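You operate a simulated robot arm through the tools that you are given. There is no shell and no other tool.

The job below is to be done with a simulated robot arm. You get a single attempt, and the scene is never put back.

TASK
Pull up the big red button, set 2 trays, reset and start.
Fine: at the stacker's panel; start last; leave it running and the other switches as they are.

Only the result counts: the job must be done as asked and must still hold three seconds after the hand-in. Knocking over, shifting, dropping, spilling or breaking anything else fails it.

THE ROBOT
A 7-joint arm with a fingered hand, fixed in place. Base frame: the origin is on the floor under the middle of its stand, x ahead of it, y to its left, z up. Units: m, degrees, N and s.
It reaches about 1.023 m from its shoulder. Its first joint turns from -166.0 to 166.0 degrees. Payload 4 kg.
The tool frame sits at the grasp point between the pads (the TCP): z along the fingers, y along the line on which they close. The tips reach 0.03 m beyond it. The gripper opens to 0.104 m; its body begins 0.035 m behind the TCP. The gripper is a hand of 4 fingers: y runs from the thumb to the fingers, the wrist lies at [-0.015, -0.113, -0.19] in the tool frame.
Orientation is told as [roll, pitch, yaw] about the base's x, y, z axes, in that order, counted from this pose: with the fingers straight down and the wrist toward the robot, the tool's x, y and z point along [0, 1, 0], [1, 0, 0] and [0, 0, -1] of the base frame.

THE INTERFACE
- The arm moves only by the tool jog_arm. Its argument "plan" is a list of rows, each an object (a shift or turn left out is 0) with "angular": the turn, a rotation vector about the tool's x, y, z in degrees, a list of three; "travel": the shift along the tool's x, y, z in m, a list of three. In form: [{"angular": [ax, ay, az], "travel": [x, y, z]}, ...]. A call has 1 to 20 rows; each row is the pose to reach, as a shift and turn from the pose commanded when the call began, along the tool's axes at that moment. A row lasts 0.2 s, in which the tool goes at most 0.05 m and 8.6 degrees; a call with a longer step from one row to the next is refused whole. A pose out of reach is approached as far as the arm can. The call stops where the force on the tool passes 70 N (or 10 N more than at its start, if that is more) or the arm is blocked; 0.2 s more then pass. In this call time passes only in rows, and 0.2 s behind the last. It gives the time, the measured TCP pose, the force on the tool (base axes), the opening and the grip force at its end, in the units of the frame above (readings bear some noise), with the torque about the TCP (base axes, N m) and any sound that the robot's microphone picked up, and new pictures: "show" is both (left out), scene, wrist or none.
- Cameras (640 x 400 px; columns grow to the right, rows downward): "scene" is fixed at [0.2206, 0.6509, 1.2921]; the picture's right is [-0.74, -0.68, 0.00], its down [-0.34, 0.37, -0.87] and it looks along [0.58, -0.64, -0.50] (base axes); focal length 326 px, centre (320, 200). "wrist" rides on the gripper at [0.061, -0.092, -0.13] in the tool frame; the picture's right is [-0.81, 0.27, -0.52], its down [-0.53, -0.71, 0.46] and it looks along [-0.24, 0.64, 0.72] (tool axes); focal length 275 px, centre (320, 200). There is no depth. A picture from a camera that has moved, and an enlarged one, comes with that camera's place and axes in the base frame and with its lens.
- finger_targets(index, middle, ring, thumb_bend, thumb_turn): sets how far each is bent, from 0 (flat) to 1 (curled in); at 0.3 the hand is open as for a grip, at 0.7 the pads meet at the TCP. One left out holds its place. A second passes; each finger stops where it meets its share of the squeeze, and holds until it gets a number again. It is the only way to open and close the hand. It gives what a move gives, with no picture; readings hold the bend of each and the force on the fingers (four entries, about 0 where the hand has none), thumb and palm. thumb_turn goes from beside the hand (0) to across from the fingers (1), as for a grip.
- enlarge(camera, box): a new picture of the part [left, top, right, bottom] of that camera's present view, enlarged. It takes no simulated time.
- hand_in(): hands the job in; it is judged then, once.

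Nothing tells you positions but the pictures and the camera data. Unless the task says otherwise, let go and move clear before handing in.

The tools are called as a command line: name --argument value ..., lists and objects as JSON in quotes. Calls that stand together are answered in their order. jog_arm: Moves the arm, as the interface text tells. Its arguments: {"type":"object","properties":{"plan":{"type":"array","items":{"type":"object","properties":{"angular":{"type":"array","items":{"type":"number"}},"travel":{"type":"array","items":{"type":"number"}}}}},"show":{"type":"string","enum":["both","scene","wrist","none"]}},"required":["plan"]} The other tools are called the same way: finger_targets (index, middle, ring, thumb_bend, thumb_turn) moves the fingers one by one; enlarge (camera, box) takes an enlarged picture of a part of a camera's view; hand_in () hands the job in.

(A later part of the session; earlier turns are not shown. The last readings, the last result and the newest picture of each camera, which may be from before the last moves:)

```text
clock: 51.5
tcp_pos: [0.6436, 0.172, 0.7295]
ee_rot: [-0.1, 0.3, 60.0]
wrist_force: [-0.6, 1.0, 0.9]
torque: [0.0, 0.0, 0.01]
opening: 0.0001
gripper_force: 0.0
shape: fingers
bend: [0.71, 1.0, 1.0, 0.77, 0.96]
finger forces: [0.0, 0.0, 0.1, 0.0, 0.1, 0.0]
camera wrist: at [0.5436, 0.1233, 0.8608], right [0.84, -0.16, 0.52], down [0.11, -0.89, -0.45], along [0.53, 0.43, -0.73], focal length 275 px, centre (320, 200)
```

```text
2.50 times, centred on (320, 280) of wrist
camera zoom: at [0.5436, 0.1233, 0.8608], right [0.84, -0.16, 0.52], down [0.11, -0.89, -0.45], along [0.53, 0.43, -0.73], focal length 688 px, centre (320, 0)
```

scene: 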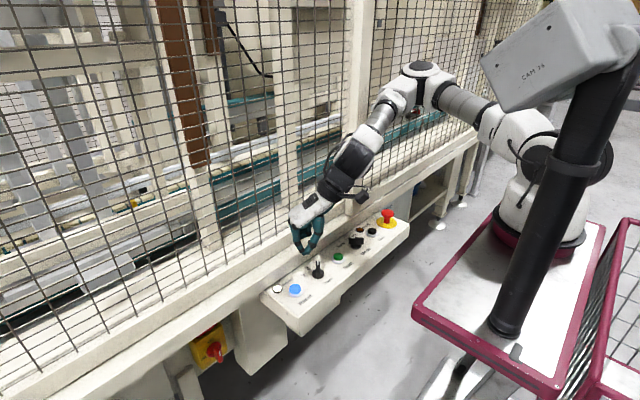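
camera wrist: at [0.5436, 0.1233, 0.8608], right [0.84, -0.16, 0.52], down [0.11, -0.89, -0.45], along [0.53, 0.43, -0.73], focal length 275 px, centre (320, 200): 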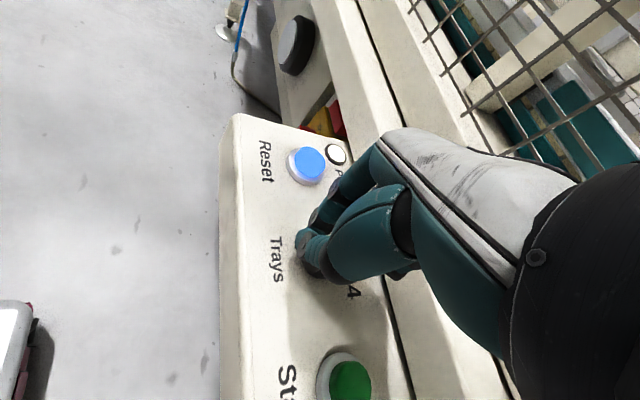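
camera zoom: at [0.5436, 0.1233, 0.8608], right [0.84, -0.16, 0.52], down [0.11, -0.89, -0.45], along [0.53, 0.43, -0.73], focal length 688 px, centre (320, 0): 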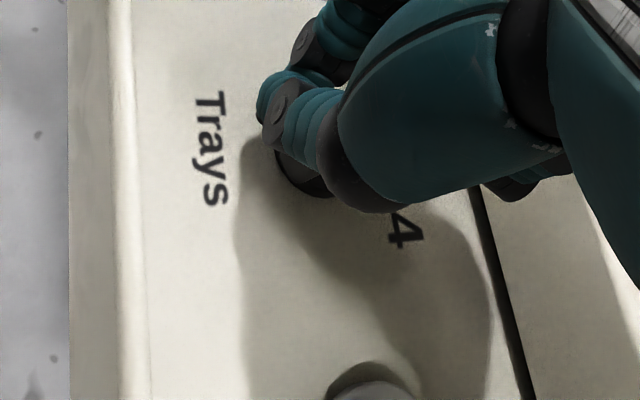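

The bar has swung to point at 2 and the force has dropped away, as if it has dropped into its detent. The whole bar lies on one side of the fingers, so I'll lift straight up and confirm.

jog_arm --plan '[{"travel": [0.002, 0, -0.01]}, {"travel": [0.003, 0, -0.025]}, {"travel": [0.003, 0, -0.045]}, {"travel": [0.003, 0, -0.07]}]' --show "both"

enlarge --camera "scene" --box '[265, 235, 365, 305]'

enlarge --camera "wrist" --box '[200, 160, 400, 360]'

enlarge --camera "scene" --box '[340, 0, 640, 220]'

```text
clock: 52.5
tcp_pos: [0.641, 0.1724, 0.8008]
ee_rot: [-0.3, 0.1, 59.9]
wrist_force: [0.3, 0.3, 0.1]
torque: [-0.02, -0.04, -0.03]
opening: 0.0
gripper_force: 0.0
shape: fingers
bend: [0.71, 1.0, 1.0, 0.77, 0.96]
finger forces: [0.0, 0.1, 0.0, 0.0, 0.0, 0.0]
camera wrist: at [0.5408, 0.1247, 0.931], right [0.84, -0.17, 0.52], down [0.1, -0.89, -0.45], along [0.53, 0.43, -0.73], focal length 275 px, centre (320, 200)
```

scene: 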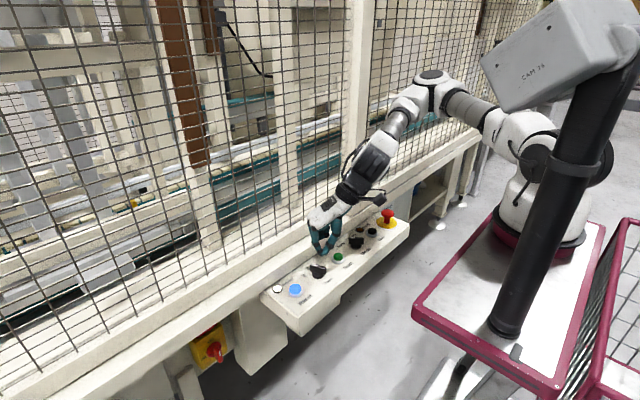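
wrist: 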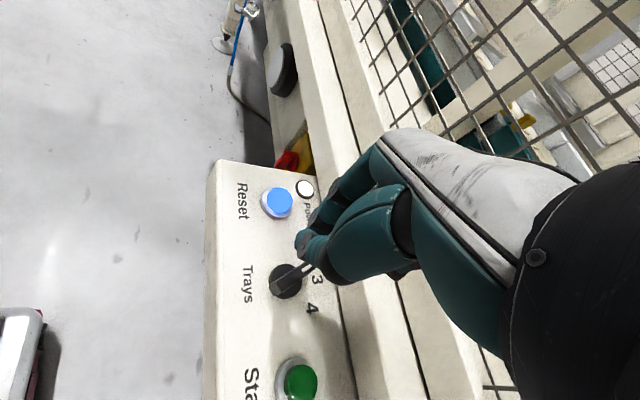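

```text
5.71 times, centred on (315, 270) of scene
camera zoom: at [0.2206, 0.6509, 1.2921], right [-0.74, -0.68, 0.0], down [-0.34, 0.37, -0.87], along [0.58, -0.64, -0.5], focal length 1864 px, centre (349, -200)
```

zoom: 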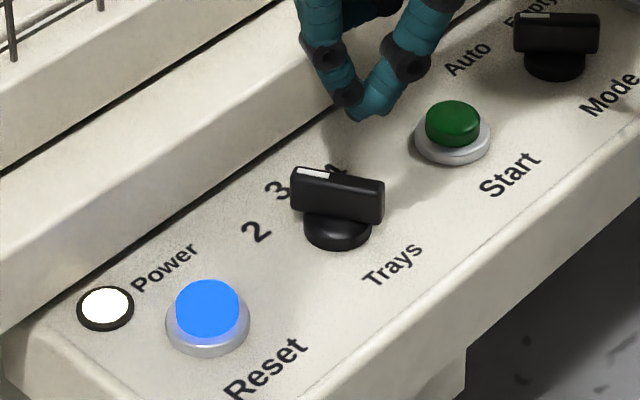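

```text
2.00 times, centred on (300, 260) of wrist
camera zoom: at [0.5408, 0.1247, 0.931], right [0.84, -0.17, 0.52], down [0.1, -0.89, -0.45], along [0.53, 0.43, -0.73], focal length 551 px, centre (360, 80)
```

zoom: 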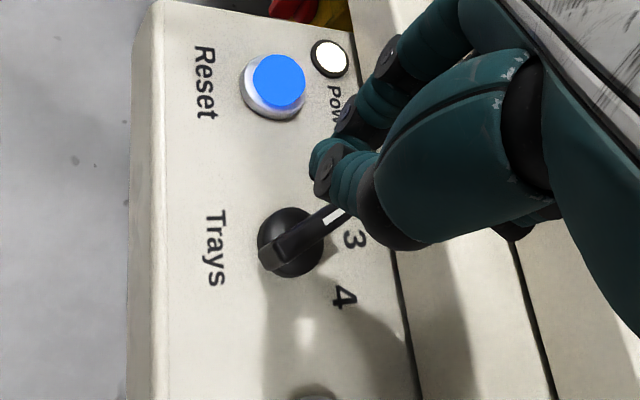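

```text
1.82 times, centred on (490, 110) of scene
camera zoom: at [0.2206, 0.6509, 1.2921], right [-0.74, -0.68, 0.0], down [-0.34, 0.37, -0.87], along [0.58, -0.64, -0.5], focal length 593 px, centre (11, 364)
```

zoom: 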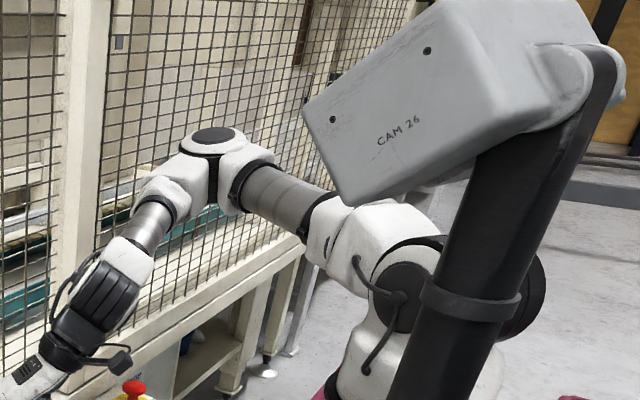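

The box and cart are at rest and the bar now points toward 2. I want to check precisely that it's fully on 2, so I'll zoom in tightly.

enlarge --camera "scene" --box '[298, 255, 338, 285]'

enlarge --camera "wrist" --box '[250, 230, 350, 330]'

```text
13.33 times, centred on (318, 270) of scene
camera zoom: at [0.2206, 0.6509, 1.2921], right [-0.74, -0.68, 0.0], down [-0.34, 0.37, -0.87], along [0.58, -0.64, -0.5], focal length 4349 px, centre (347, -733)
```

zoom: 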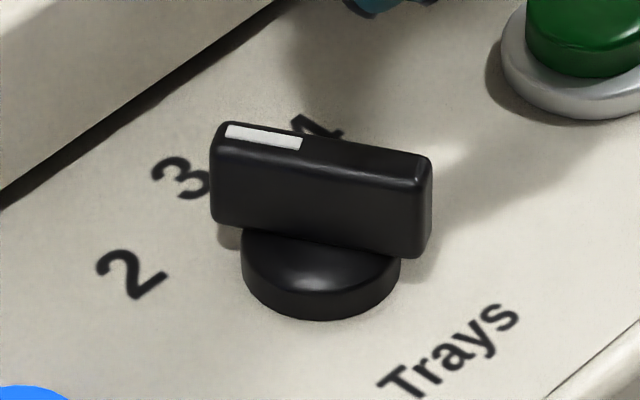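

```text
4.00 times, centred on (300, 280) of wrist
camera zoom: at [0.5408, 0.1247, 0.931], right [0.84, -0.17, 0.52], down [0.1, -0.89, -0.45], along [0.53, 0.43, -0.73], focal length 1101 px, centre (400, -120)
```

zoom: 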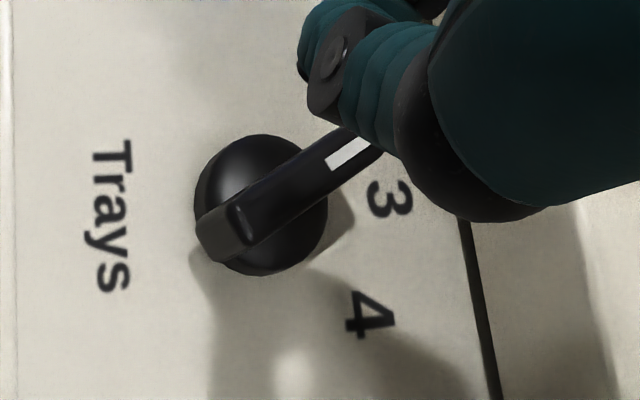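

The bar reads about 30°, and from the 4 position and the Mode knob the detents look to be at 45°, so it needs another 15°. I'll come down beside the rear half again and push a little further.

jog_arm --plan '[{"travel": [0.0015, 0.009, 0.02]}, {"travel": [0.0015, 0.009, 0.042]}, {"travel": [0.0015, 0.009, 0.06]}, {"travel": [0.0015, 0.009, 0.07]}, {"travel": [-0.0023, 0.0054, 0.07]}, {"travel": [-0.0045, 0.0027, 0.07]}, {"travel": [-0.0056, 0.0009, 0.07]}, {"travel": [-0.0065, -0.0007, 0.07]}]' --show "wrist"

enlarge --camera "scene" --box '[285, 250, 345, 295]'

```text
clock: 54.3
tcp_pos: [0.6466, 0.1689, 0.73]
ee_rot: [-0.2, 0.2, 60.0]
wrist_force: [0.3, 0.2, 0.5]
torque: [-0.01, 0.03, 0.0]
opening: 0.0
gripper_force: 0.1
shape: fingers
bend: [0.71, 1.0, 1.0, 0.77, 0.96]
finger forces: [0.0, 0.0, 0.0, 0.1, 0.0, 0.1]
camera wrist: at [0.5465, 0.121, 0.8608], right [0.84, -0.17, 0.52], down [0.11, -0.89, -0.45], along [0.53, 0.43, -0.73], focal length 275 px, centre (320, 200)
```

wrist: 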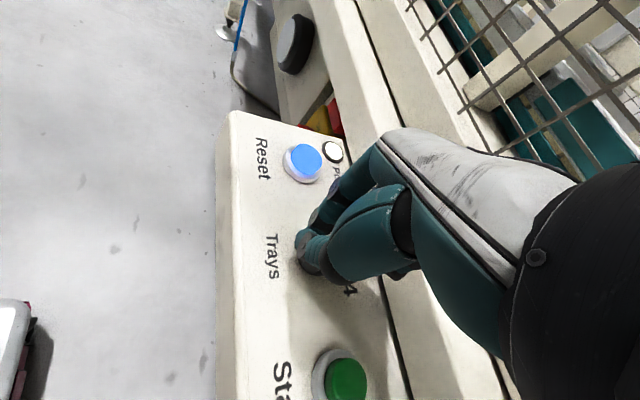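

```text
8.89 times, centred on (315, 272) of scene
camera zoom: at [0.2206, 0.6509, 1.2921], right [-0.74, -0.68, 0.0], down [-0.34, 0.37, -0.87], along [0.58, -0.64, -0.5], focal length 2899 px, centre (364, -444)
```

zoom: 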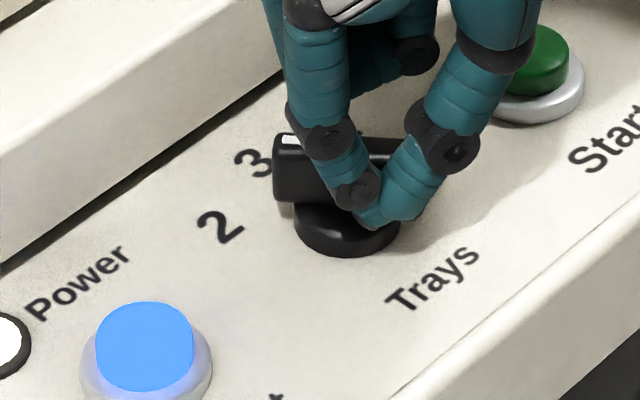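

There's still no resistance. I'll push a few more millimetres.

jog_arm --plan '[{"travel": [-0.0011, -0.0012, 0]}, {"travel": [-0.0021, -0.0024, 0]}, {"travel": [-0.0032, -0.0035, 0]}]' --show "none"

enlarge --camera "scene" --box '[298, 255, 338, 285]'

```text
clock: 55.1
tcp_pos: [0.6466, 0.1642, 0.7301]
ee_rot: [-0.2, 0.2, 60.0]
wrist_force: [-0.8, 3.7, 0.8]
torque: [0.09, 0.02, -0.04]
opening: 0.0
gripper_force: 0.0
shape: fingers
bend: [0.71, 1.0, 1.0, 0.77, 0.96]
finger forces: [0.1, 0.0, 0.0, 0.0, 0.0, 0.0]
```

```text
13.33 times, centred on (318, 270) of scene
camera zoom: at [0.2206, 0.6509, 1.2921], right [-0.74, -0.68, 0.0], down [-0.34, 0.37, -0.87], along [0.58, -0.64, -0.5], focal length 4349 px, centre (347, -733)
```

zoom: 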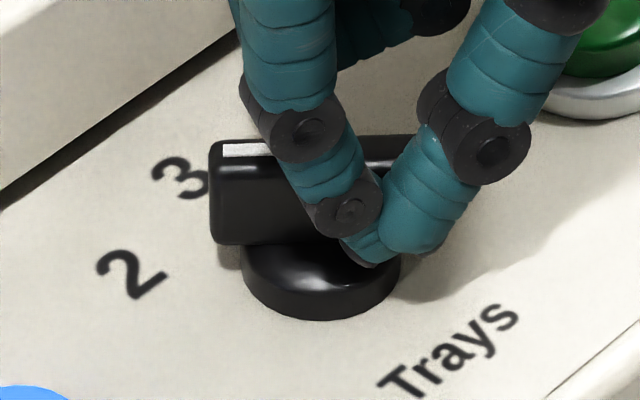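

The bar now looks level in this view (about 43°), with a 4 N reaction. I'll nudge 2–3 mm more to be sure it's seated against 2.

jog_arm --plan '[{"travel": [-0.0011, -0.0012, 0]}, {"travel": [-0.0021, -0.0024, 0]}]' --show "none"

enlarge --camera "scene" --box '[298, 255, 338, 285]'

```text
clock: 55.7
tcp_pos: [0.6481, 0.1624, 0.7301]
ee_rot: [-0.1, 0.0, 60.0]
wrist_force: [-4.4, 8.9, 1.6]
torque: [0.17, 0.06, 0.01]
opening: 0.0001
gripper_force: 9.4
shape: fingers
bend: [0.71, 1.0, 1.0, 0.77, 0.96]
finger forces: [8.2, 0.0, 0.0, 0.0, 10.8, 0.1]
```

```text
13.33 times, centred on (318, 270) of scene
camera zoom: at [0.2206, 0.6509, 1.2921], right [-0.74, -0.68, 0.0], down [-0.34, 0.37, -0.87], along [0.58, -0.64, -0.5], focal length 4349 px, centre (347, -733)
```

zoom: 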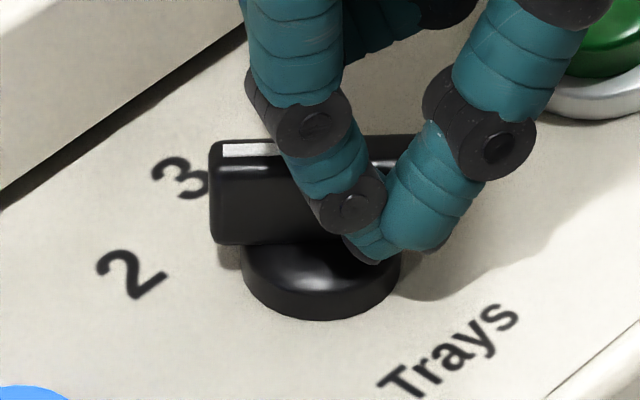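

The bar no longer moves while the force climbs, so it is against its stop at 2. I'll back off from the bar and lift.

jog_arm --plan '[{"travel": [0.0033, 0.0016, 0]}, {"travel": [0.0065, 0.0032, -0.004]}, {"travel": [0.0075, 0.004, -0.02]}, {"travel": [0.0075, 0.004, -0.045]}, {"travel": [0.0075, 0.004, -0.07]}]' --show "both"

enlarge --camera "scene" --box '[298, 255, 338, 285]'

enlarge --camera "scene" --box '[265, 205, 425, 310]'

enlarge --camera "wrist" --box '[200, 140, 400, 340]'

```text
clock: 56.9
tcp_pos: [0.6445, 0.1691, 0.8005]
ee_rot: [-0.2, 0.1, 60.0]
wrist_force: [-0.2, 0.5, -0.2]
torque: [-0.01, -0.02, -0.05]
opening: 0.0003
gripper_force: 0.0
shape: fingers
bend: [0.71, 1.0, 1.0, 0.77, 0.96]
finger forces: [0.0, 0.1, 0.0, 0.1, 0.1, 0.0]
camera wrist: at [0.5435, 0.1209, 0.9313], right [0.84, -0.16, 0.52], down [0.11, -0.89, -0.45], along [0.54, 0.43, -0.73], focal length 275 px, centre (320, 200)
```

scene: 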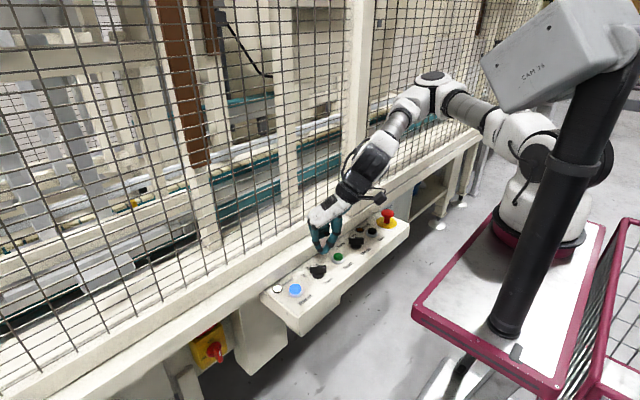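
wrist: 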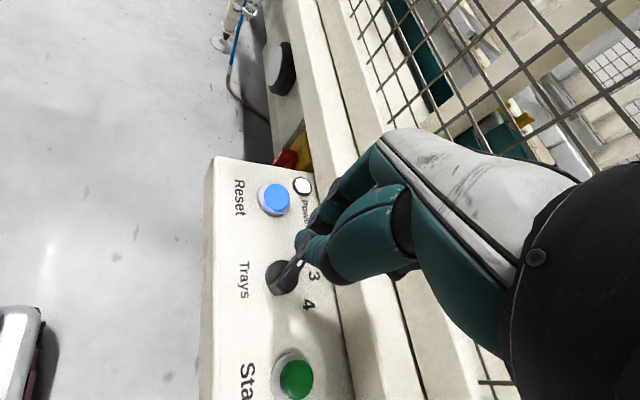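

```text
13.33 times, centred on (318, 270) of scene
camera zoom: at [0.2206, 0.6509, 1.2921], right [-0.74, -0.68, 0.0], down [-0.34, 0.37, -0.87], along [0.58, -0.64, -0.5], focal length 4349 px, centre (347, -733)
```

zoom: 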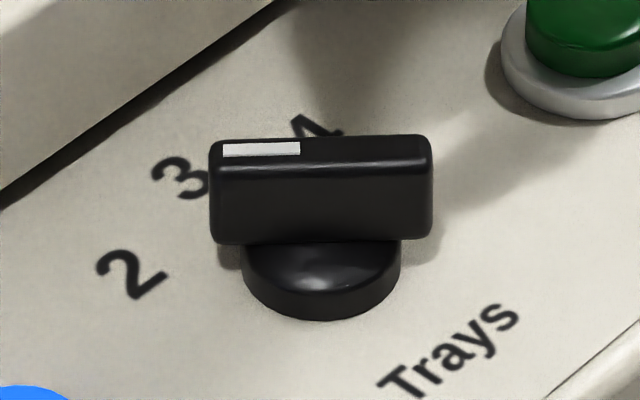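

```text
3.81 times, centred on (345, 258) of scene
camera zoom: at [0.2206, 0.6509, 1.2921], right [-0.74, -0.68, 0.0], down [-0.34, 0.37, -0.87], along [0.58, -0.64, -0.5], focal length 1243 px, centre (225, -19)
```

zoom: 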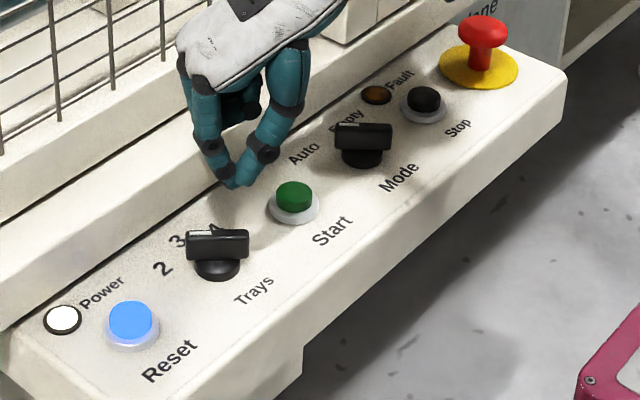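

```text
2.00 times, centred on (300, 240) of wrist
camera zoom: at [0.5435, 0.1209, 0.9313], right [0.84, -0.16, 0.52], down [0.11, -0.89, -0.45], along [0.54, 0.43, -0.73], focal length 551 px, centre (360, 120)
```

zoom: 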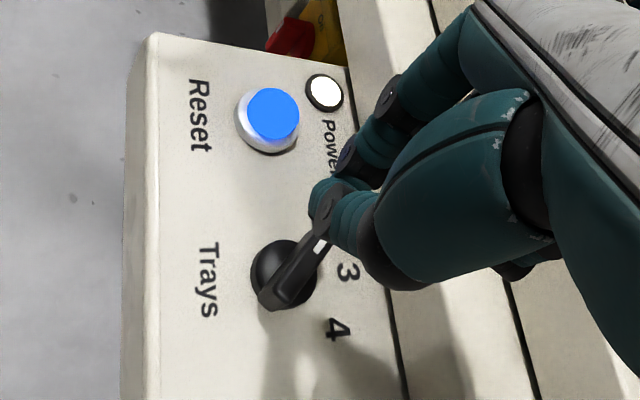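

Trays is now at 2 (its bar is parallel to the Mode knob in its detent), and the red button is still up. Next is Reset: I'll move the beak to hover above the blue button.

jog_arm --plan '[{"travel": [0.0068, 0.0199, 0]}, {"travel": [0.0136, 0.0398, 0]}, {"travel": [0.0203, 0.0596, 0.005]}, {"travel": [0.0271, 0.0795, 0.02]}, {"travel": [0.0271, 0.0795, 0.04]}]' --show "both"

enlarge --camera "scene" --box '[265, 230, 345, 310]'

enlarge --camera "wrist" --box '[220, 170, 380, 330]'

enlarge --camera "scene" --box '[340, 0, 640, 220]'

```text
clock: 58.1
tcp_pos: [0.6576, 0.2516, 0.7624]
ee_rot: [-0.6, 0.0, 60.0]
wrist_force: [-0.5, 0.1, 0.8]
torque: [-0.01, -0.03, 0.0]
opening: 0.0001
gripper_force: 0.0
shape: fingers
bend: [0.71, 1.0, 1.0, 0.77, 0.96]
finger forces: [0.0, 0.0, 0.0, 0.1, 0.0, 0.1]
camera wrist: at [0.557, 0.2037, 0.8924], right [0.84, -0.17, 0.52], down [0.11, -0.89, -0.45], along [0.54, 0.43, -0.72], focal length 275 px, centre (320, 200)
```

scene: 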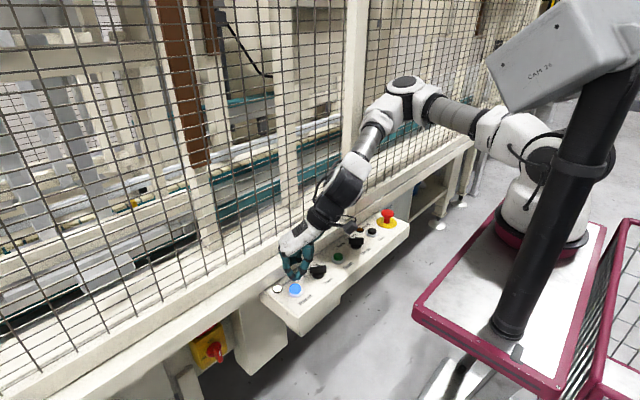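
wrist: 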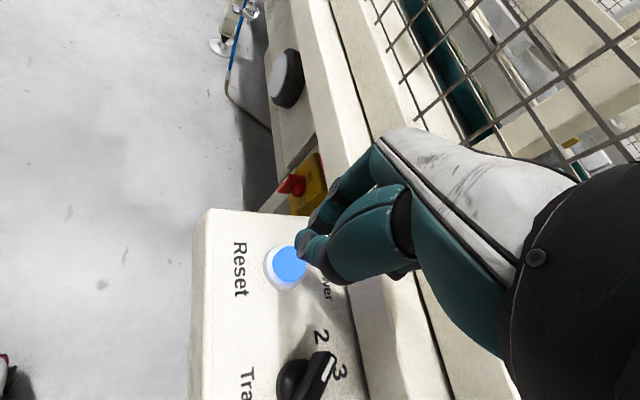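

```text
5.00 times, centred on (305, 270) of scene
camera zoom: at [0.2206, 0.6509, 1.2921], right [-0.74, -0.68, 0.0], down [-0.34, 0.37, -0.87], along [0.58, -0.64, -0.5], focal length 1631 px, centre (395, -150)
```

zoom: 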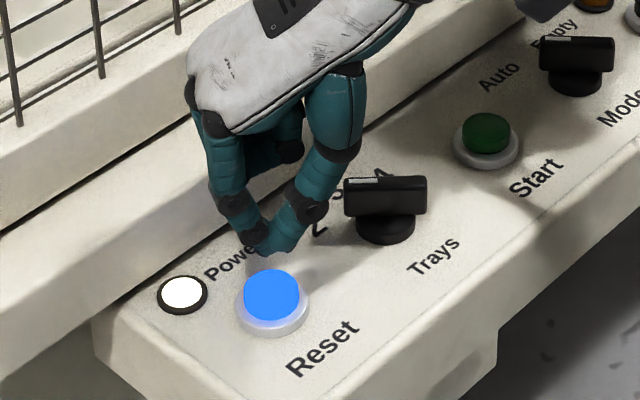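

```text
2.50 times, centred on (300, 250) of wrist
camera zoom: at [0.557, 0.2037, 0.8924], right [0.84, -0.17, 0.52], down [0.11, -0.89, -0.45], along [0.54, 0.43, -0.72], focal length 688 px, centre (370, 75)
```

zoom: 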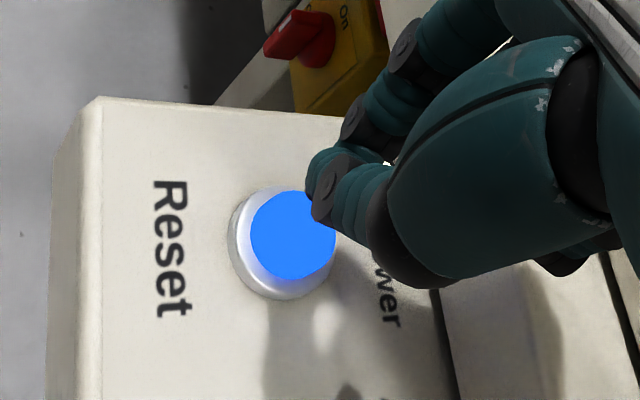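

```text
1.82 times, centred on (490, 110) of scene
camera zoom: at [0.2206, 0.6509, 1.2921], right [-0.74, -0.68, 0.0], down [-0.34, 0.37, -0.87], along [0.58, -0.64, -0.5], focal length 593 px, centre (11, 364)
```

zoom: 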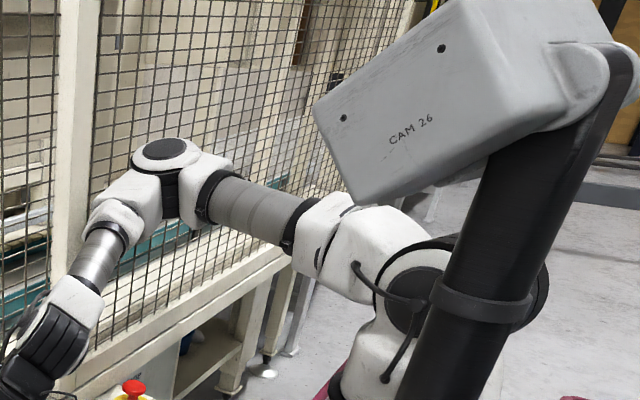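

I'm over Reset, but the cart is just starting to lean again, so the elbow is touching the fence lightly. I'll raise slightly and reduce the yaw to about 40 to draw the elbow away, then recheck.

jog_arm --plan '[{"travel": [0, 0, -0.01], "angular": [0, 0, 6.5]}, {"travel": [0, 0, -0.01], "angular": [0, 0, 13]}, {"travel": [0, 0, -0.01], "angular": [0, 0, 20]}]' --show "both"

enlarge --camera "scene" --box '[340, 0, 640, 220]'

enlarge --camera "wrist" --box '[220, 170, 380, 330]'

```text
clock: 58.9
tcp_pos: [0.6548, 0.2474, 0.7741]
ee_rot: [-0.2, 0.0, 39.8]
wrist_force: [0.9, -0.3, -0.9]
torque: [0.0, -0.02, 0.01]
opening: 0.0
gripper_force: 0.0
shape: fingers
bend: [0.71, 1.0, 1.0, 0.77, 0.96]
finger forces: [0.1, 0.0, 0.0, 0.0, 0.0, 0.0]
out of reach, approached as far as the arm can: row 3
camera wrist: at [0.5438, 0.236, 0.9045], right [0.73, -0.45, 0.52], down [-0.21, -0.87, -0.45], along [0.65, 0.22, -0.72], focal length 275 px, centre (320, 200)
```

scene: 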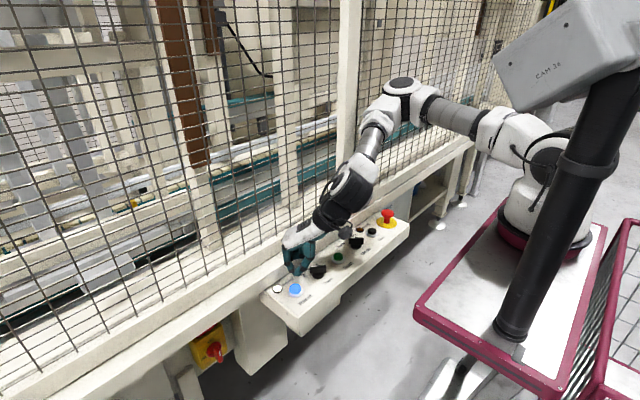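
wrist: 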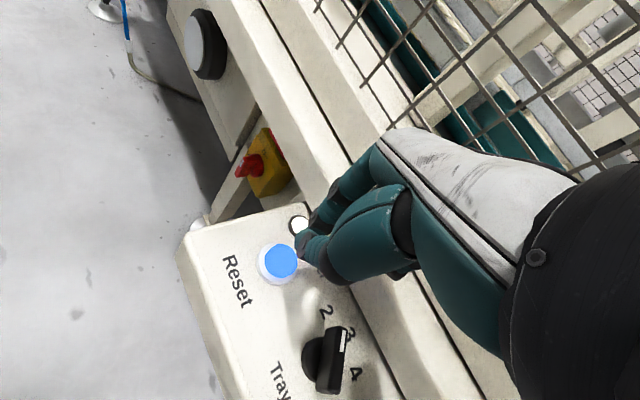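

```text
1.82 times, centred on (490, 110) of scene
camera zoom: at [0.2206, 0.6509, 1.2921], right [-0.74, -0.68, 0.0], down [-0.34, 0.37, -0.87], along [0.58, -0.64, -0.5], focal length 593 px, centre (11, 364)
```

zoom: 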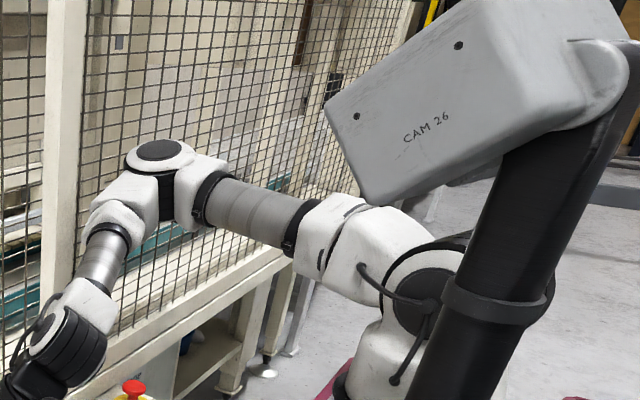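

```text
2.50 times, centred on (300, 250) of wrist
camera zoom: at [0.5438, 0.236, 0.9045], right [0.73, -0.45, 0.52], down [-0.21, -0.87, -0.45], along [0.65, 0.22, -0.72], focal length 688 px, centre (370, 75)
```

zoom: 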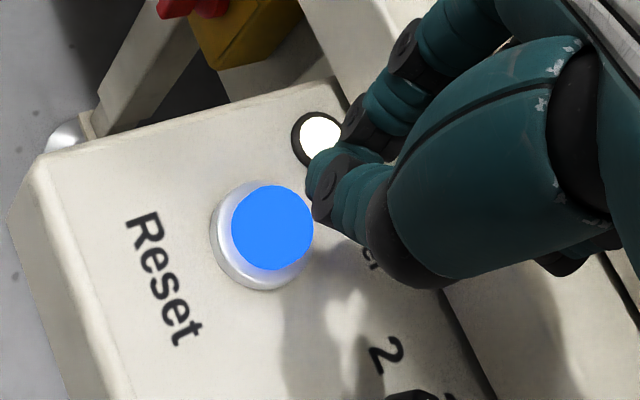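

The fence post has also moved slightly in the picture, so the elbow housing is pressing on that post. I'll retreat right away to the last known-clear pose near Trays and check that everything springs back.

jog_arm --plan '[{"travel": [-0.004, -0.004, -0.015], "angular": [0, 0, -3]}, {"travel": [-0.012, -0.014, -0.03], "angular": [0, 0, -7]}, {"travel": [-0.026, -0.029, -0.03], "angular": [0, 0, -12]}, {"travel": [-0.039, -0.044, -0.03], "angular": [0, 0, -16]}, {"travel": [-0.052, -0.0594, -0.03], "angular": [0, 0, -20]}]' --show "scene"

enlarge --camera "scene" --box '[340, 0, 640, 220]'

enlarge --camera "scene" --box '[290, 40, 450, 220]'

```text
clock: 60.1
tcp_pos: [0.6477, 0.1714, 0.8003]
ee_rot: [-0.2, 0.2, 60.1]
wrist_force: [0.1, 1.0, -1.1]
torque: [0.02, 0.01, 0.01]
opening: 0.0
gripper_force: 0.0
shape: fingers
bend: [0.71, 1.0, 1.0, 0.77, 0.96]
finger forces: [0.0, 0.0, 0.0, 0.1, 0.0, 0.0]
```

scene: 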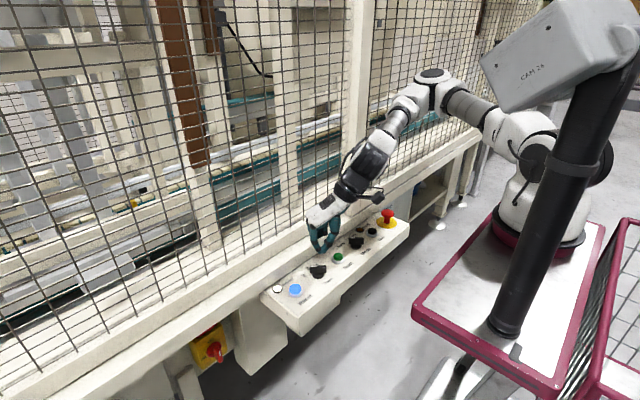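

```text
1.82 times, centred on (490, 110) of scene
camera zoom: at [0.2206, 0.6509, 1.2921], right [-0.74, -0.68, 0.0], down [-0.34, 0.37, -0.87], along [0.58, -0.64, -0.5], focal length 593 px, centre (11, 364)
```

zoom: 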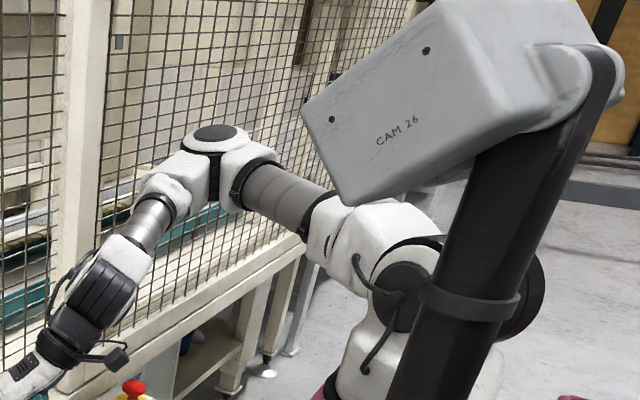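

```text
2.22 times, centred on (370, 130) of scene
camera zoom: at [0.2206, 0.6509, 1.2921], right [-0.74, -0.68, 0.0], down [-0.34, 0.37, -0.87], along [0.58, -0.64, -0.5], focal length 725 px, centre (209, 356)
```

zoom: 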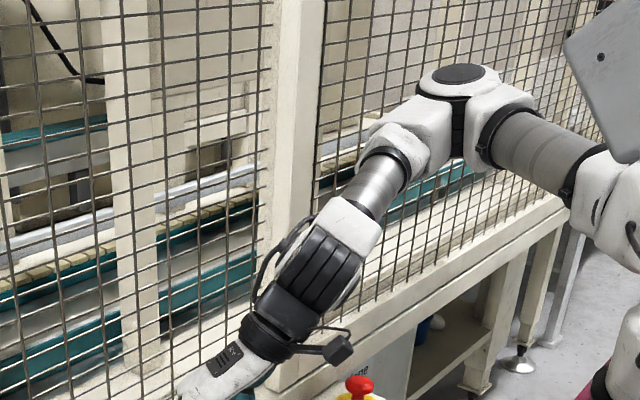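

Everything is back at rest. Lightly extending the index reaches about 4 cm further toward +y than the beak, so I can press Reset while keeping the arm where it's clear. I'll set the index nearly straight and curl the thumb away.

finger_targets --index 0.42 --middle 1.0 --ring 1.0 --thumb_bend 1.0

enlarge --camera "wrist" --box '[220, 120, 440, 340]'

enlarge --camera "scene" --box '[265, 190, 385, 310]'

```text
clock: 61.1
tcp_pos: [0.6486, 0.1713, 0.8004]
ee_rot: [-0.2, 0.2, 60.1]
wrist_force: [0.5, 0.1, 0.0]
torque: [0.0, 0.0, 0.02]
opening: 0.0209
gripper_force: 0.0
shape: fingers
bend: [0.39, 1.0, 1.0, 0.95, 0.97]
finger forces: [0.0, 0.1, 0.0, 0.0, 0.1, 0.0]
```

```text
1.82 times, centred on (330, 230) of wrist
camera zoom: at [0.5486, 0.1225, 0.9319], right [0.84, -0.17, 0.52], down [0.1, -0.89, -0.45], along [0.53, 0.43, -0.73], focal length 500 px, centre (302, 146)
```

zoom: 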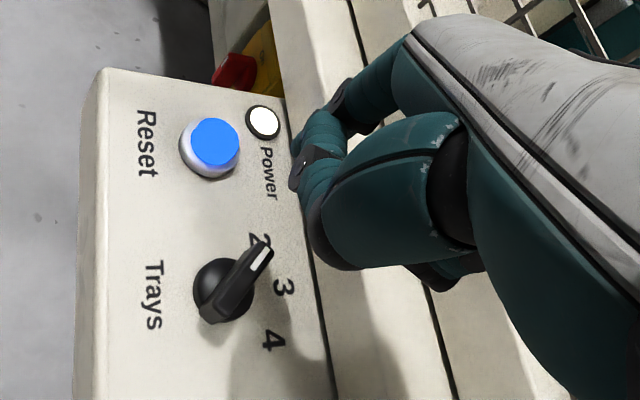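

```text
3.33 times, centred on (325, 250) of scene
camera zoom: at [0.2206, 0.6509, 1.2921], right [-0.74, -0.68, 0.0], down [-0.34, 0.37, -0.87], along [0.58, -0.64, -0.5], focal length 1087 px, centre (303, 33)
```

zoom: 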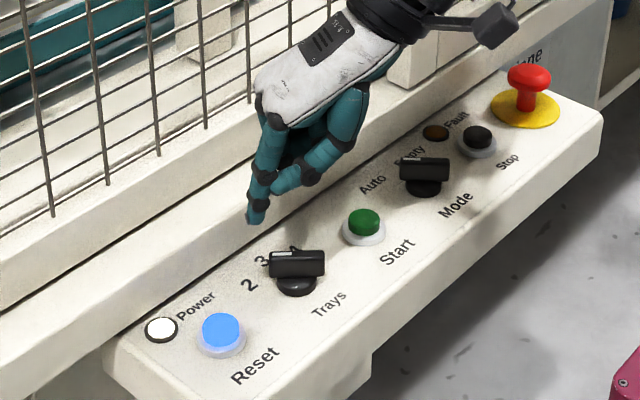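

Trays reads 2 clearly. The index tip is at about tool (0, 0.049, 0.03). I'll bring it to hover above Reset with the TCP at about (0.635, 0.214).

jog_arm --plan '[{"travel": [0.0107, 0.0101, 0]}, {"travel": [0.0214, 0.0201, 0.01]}, {"travel": [0.0321, 0.0302, 0.025]}, {"travel": [0.0321, 0.0302, 0.045]}]' --show "both"

enlarge --camera "scene" --box '[265, 230, 345, 310]'

enlarge --camera "wrist" --box '[200, 120, 400, 320]'

enlarge --camera "scene" --box '[340, 0, 640, 220]'

```text
clock: 62.1
tcp_pos: [0.6366, 0.2113, 0.7546]
ee_rot: [-0.1, 0.1, 59.9]
wrist_force: [0.7, 0.5, -0.3]
torque: [-0.02, 0.0, 0.04]
opening: 0.0208
gripper_force: 0.0
shape: fingers
bend: [0.39, 1.0, 1.0, 0.95, 0.97]
finger forces: [0.1, 0.0, 0.1, 0.0, 0.1, 0.0]
camera wrist: at [0.5361, 0.1642, 0.8867], right [0.84, -0.17, 0.52], down [0.1, -0.89, -0.45], along [0.54, 0.43, -0.73], focal length 275 px, centre (320, 200)
```

scene: 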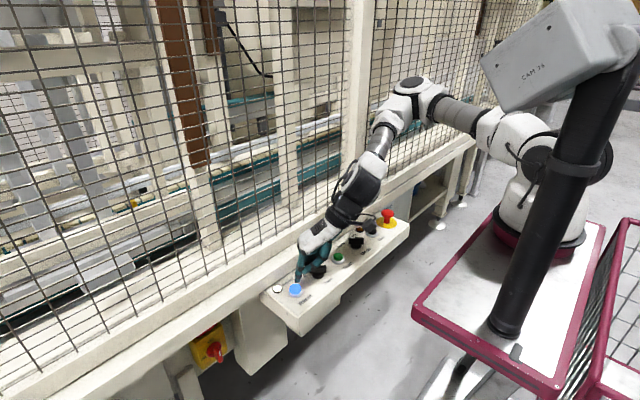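
wrist: 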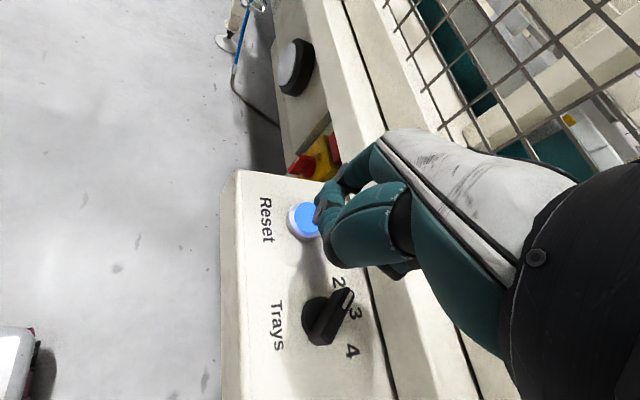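

```text
5.00 times, centred on (305, 270) of scene
camera zoom: at [0.2206, 0.6509, 1.2921], right [-0.74, -0.68, 0.0], down [-0.34, 0.37, -0.87], along [0.58, -0.64, -0.5], focal length 1631 px, centre (395, -150)
```

zoom: 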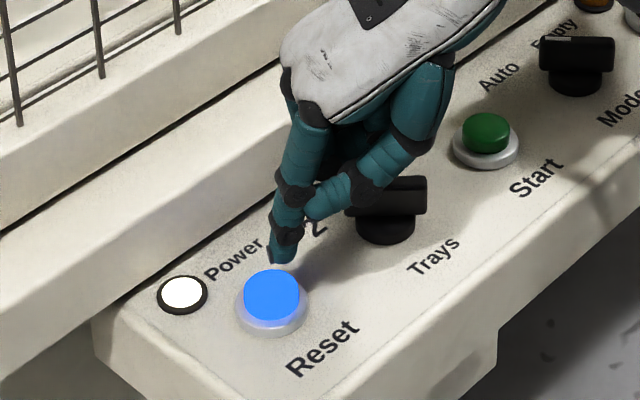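

```text
2.00 times, centred on (300, 220) of wrist
camera zoom: at [0.5361, 0.1642, 0.8867], right [0.84, -0.17, 0.52], down [0.1, -0.89, -0.45], along [0.54, 0.43, -0.73], focal length 551 px, centre (360, 160)
```

zoom: 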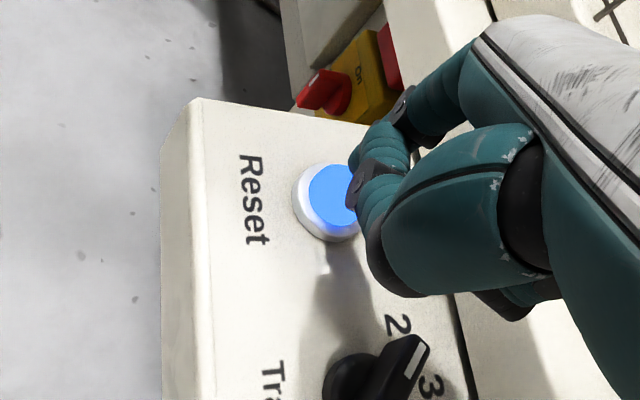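

```text
1.82 times, centred on (490, 110) of scene
camera zoom: at [0.2206, 0.6509, 1.2921], right [-0.74, -0.68, 0.0], down [-0.34, 0.37, -0.87], along [0.58, -0.64, -0.5], focal length 593 px, centre (11, 364)
```

zoom: 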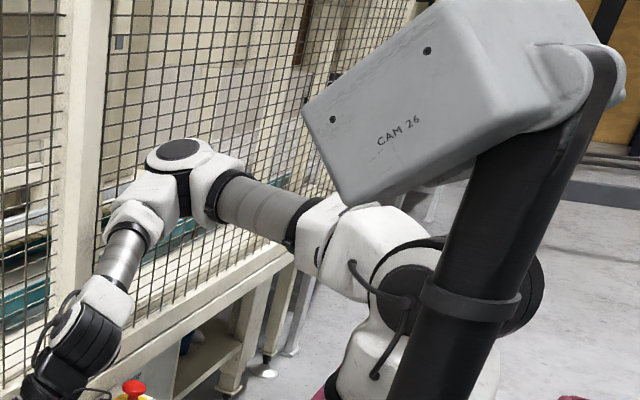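

The index tip is right above Reset, the arm is tracking well, and the mast and post are at rest. I'll press down slowly.

jog_arm --plan '[{"travel": [0.001, -0.002, 0.008]}, {"travel": [0.001, -0.002, 0.014]}, {"travel": [0.001, -0.002, 0.018]}, {"travel": [0.001, -0.002, 0.021]}, {"travel": [0.001, -0.002, 0.024]}]' --show "none"

enlarge --camera "scene" --box '[265, 250, 335, 310]'

```text
clock: 63.3
tcp_pos: [0.6336, 0.2112, 0.7309]
ee_rot: [-0.3, 0.0, 59.9]
wrist_force: [1.1, 0.9, 0.5]
torque: [0.03, 0.0, 0.01]
opening: 0.0213
gripper_force: 0.4
shape: fingers
bend: [0.39, 1.0, 1.0, 0.95, 0.97]
finger forces: [0.9, 0.0, 0.1, 0.0, 0.0, 0.0]
```

```text
6.67 times, centred on (300, 280) of scene
camera zoom: at [0.2206, 0.6509, 1.2921], right [-0.74, -0.68, 0.0], down [-0.34, 0.37, -0.87], along [0.58, -0.64, -0.5], focal length 2174 px, centre (453, -333)
```

zoom: 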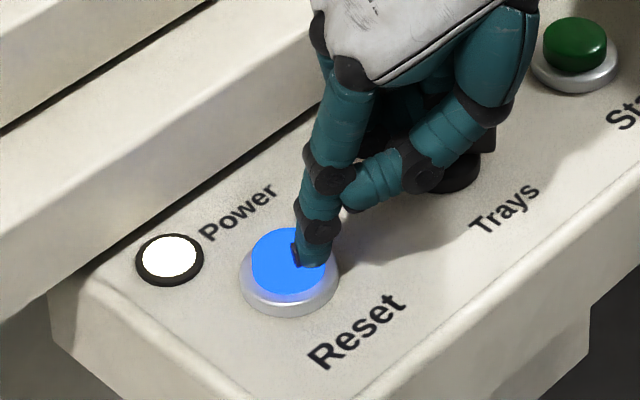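

The tip is just touching the button, about 6 mm off centre. I'll lift slightly, centre it, and press.

jog_arm --plan '[{"travel": [-0.0015, 0.0055, -0.006]}, {"travel": [-0.0015, 0.0055, 0.0]}, {"travel": [-0.0015, 0.0055, 0.003]}, {"travel": [-0.0015, 0.0055, 0.006]}]' --show "none"

enlarge --camera "scene" --box '[265, 250, 335, 310]'

```text
clock: 64.3
tcp_pos: [0.6388, 0.213, 0.7274]
ee_rot: [-0.4, 0.0, 59.9]
wrist_force: [0.6, -0.5, 2.7]
torque: [0.11, -0.06, -0.02]
opening: 0.0214
gripper_force: 1.8
shape: fingers
bend: [0.38, 1.0, 1.0, 0.95, 0.97]
finger forces: [3.4, 0.0, 0.0, 0.0, 0.0, 0.1]
heard: click
```

```text
6.67 times, centred on (300, 280) of scene
camera zoom: at [0.2206, 0.6509, 1.2921], right [-0.74, -0.68, 0.0], down [-0.34, 0.37, -0.87], along [0.58, -0.64, -0.5], focal length 2174 px, centre (453, -333)
```

zoom: 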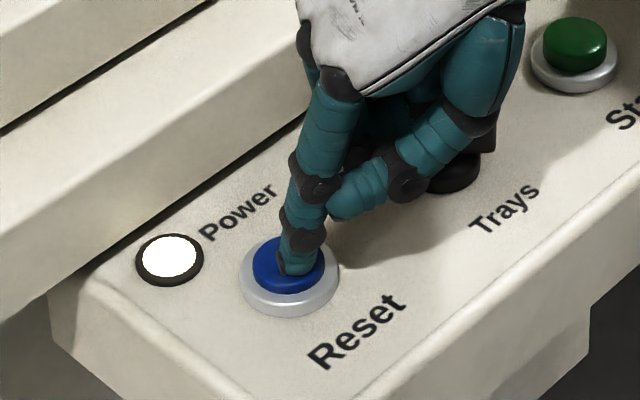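

Click heard, and the blue lamp has gone out, so the reset was accepted. I'll lift off and check the panel.

jog_arm --plan '[{"travel": [0, 0, -0.01]}, {"travel": [0, 0, -0.025]}, {"travel": [0, 0, -0.045]}, {"travel": [0, 0, -0.07]}]' --show "both"

enlarge --camera "scene" --box '[265, 205, 425, 310]'

enlarge --camera "scene" --box '[340, 0, 640, 220]'

```text
clock: 65.3
tcp_pos: [0.638, 0.2139, 0.7963]
ee_rot: [-0.2, 0.2, 60.1]
wrist_force: [0.0, 0.7, -0.5]
torque: [0.03, 0.01, -0.02]
opening: 0.0214
gripper_force: 0.0
shape: fingers
bend: [0.38, 1.0, 1.0, 0.95, 0.97]
finger forces: [0.0, 0.0, 0.1, 0.0, 0.0, 0.0]
camera wrist: at [0.5383, 0.1673, 0.9268], right [0.84, -0.16, 0.52], down [0.11, -0.89, -0.45], along [0.53, 0.43, -0.73], focal length 275 px, centre (320, 200)
```

scene: 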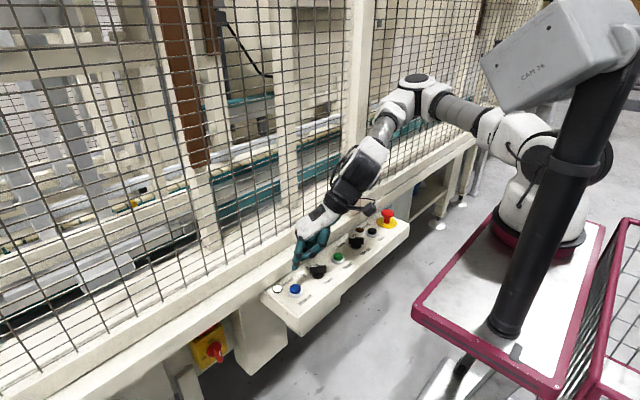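
wrist: 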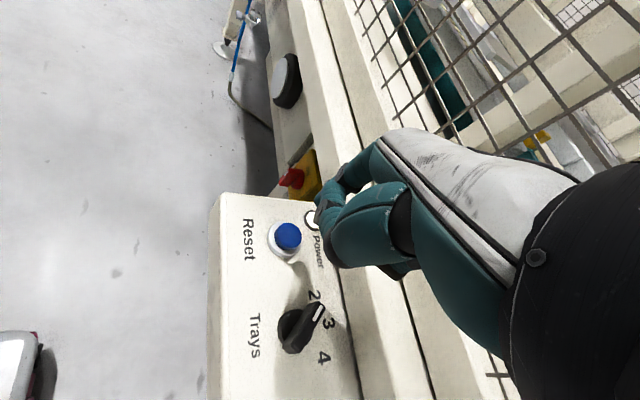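

```text
3.81 times, centred on (345, 258) of scene
camera zoom: at [0.2206, 0.6509, 1.2921], right [-0.74, -0.68, 0.0], down [-0.34, 0.37, -0.87], along [0.58, -0.64, -0.5], focal length 1243 px, centre (225, -19)
```

zoom: 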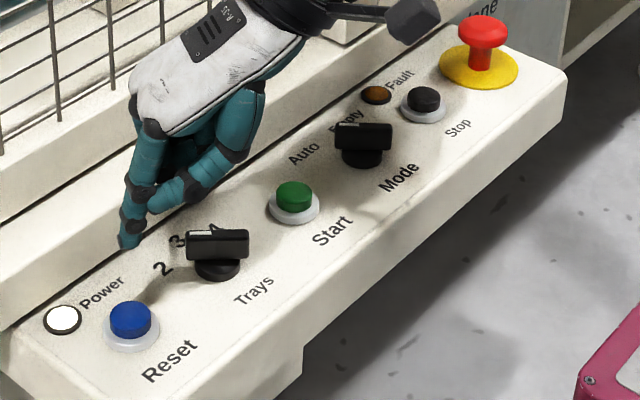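

```text
1.82 times, centred on (490, 110) of scene
camera zoom: at [0.2206, 0.6509, 1.2921], right [-0.74, -0.68, 0.0], down [-0.34, 0.37, -0.87], along [0.58, -0.64, -0.5], focal length 593 px, centre (11, 364)
```

zoom: 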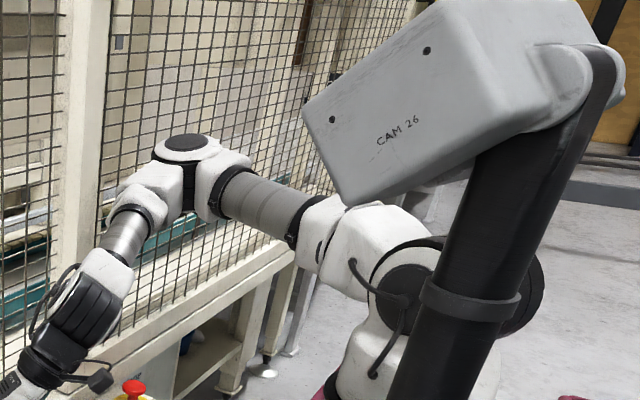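

Reset is done (lamp off), Trays is on 2 and the red button is up. For Start I'll use the beak again so the arm stays less folded; first I'll re-form it in two steps here in free space.

finger_targets --thumb_bend 0.55

finger_targets --index 0.72 --middle 1.0 --ring 1.0 --thumb_bend 0.78

jog_arm --plan '[{"travel": [-0.0155, -0.0116, -0.01]}, {"travel": [-0.0311, -0.0232, -0.02]}, {"travel": [-0.0466, -0.0486, -0.02]}, {"travel": [-0.06, -0.07, -0.02]}]' --show "both"

enlarge --camera "scene" --box '[340, 0, 640, 220]'

```text
clock: 66.3
tcp_pos: [0.6395, 0.2148, 0.7951]
ee_rot: [-0.2, 0.2, 60.0]
wrist_force: [0.4, -0.2, 0.5]
torque: [-0.01, 0.02, 0.01]
opening: 0.0559
gripper_force: 0.0
shape: fingers
bend: [0.42, 1.0, 1.0, 0.55, 0.97]
finger forces: [0.0, 0.0, 0.0, 0.1, 0.0, 0.0]
```

```text
clock: 67.3
tcp_pos: [0.6386, 0.2161, 0.7955]
ee_rot: [-0.2, 0.2, 60.0]
wrist_force: [0.2, -0.9, 0.1]
torque: [-0.03, 0.01, -0.03]
opening: 0.0
gripper_force: 0.1
shape: fingers
bend: [0.71, 1.0, 1.0, 0.77, 0.97]
finger forces: [0.1, 0.0, 0.1, 0.0, 0.0, 0.0]
```

```text
clock: 68.3
tcp_pos: [0.6561, 0.1249, 0.817]
ee_rot: [-0.1, 0.3, 60.0]
wrist_force: [-0.5, 0.2, 0.2]
torque: [-0.01, 0.03, 0.01]
opening: 0.0001
gripper_force: 0.0
shape: fingers
bend: [0.71, 1.0, 1.0, 0.77, 0.97]
finger forces: [0.0, 0.0, 0.1, 0.1, 0.1, 0.0]
camera wrist: at [0.5553, 0.077, 0.9471], right [0.84, -0.16, 0.52], down [0.11, -0.89, -0.45], along [0.53, 0.43, -0.73], focal length 275 px, centre (320, 200)
```

scene: 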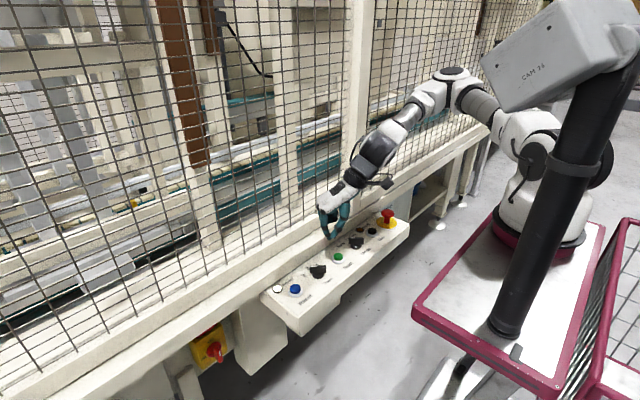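
wrist: 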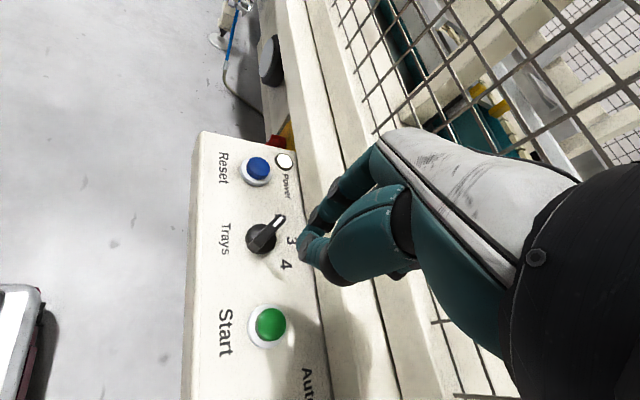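

```text
1.82 times, centred on (490, 110) of scene
camera zoom: at [0.2206, 0.6509, 1.2921], right [-0.74, -0.68, 0.0], down [-0.34, 0.37, -0.87], along [0.58, -0.64, -0.5], focal length 593 px, centre (11, 364)
```

zoom: 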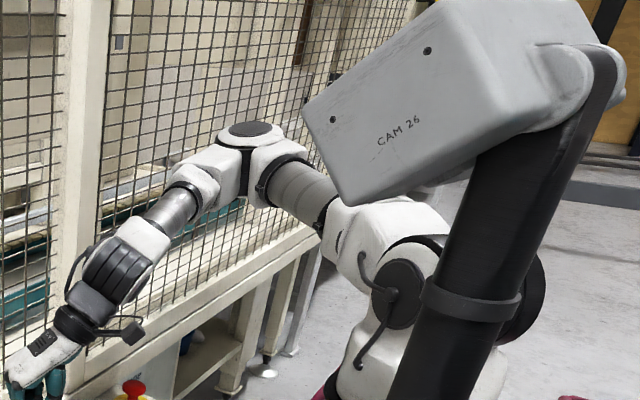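

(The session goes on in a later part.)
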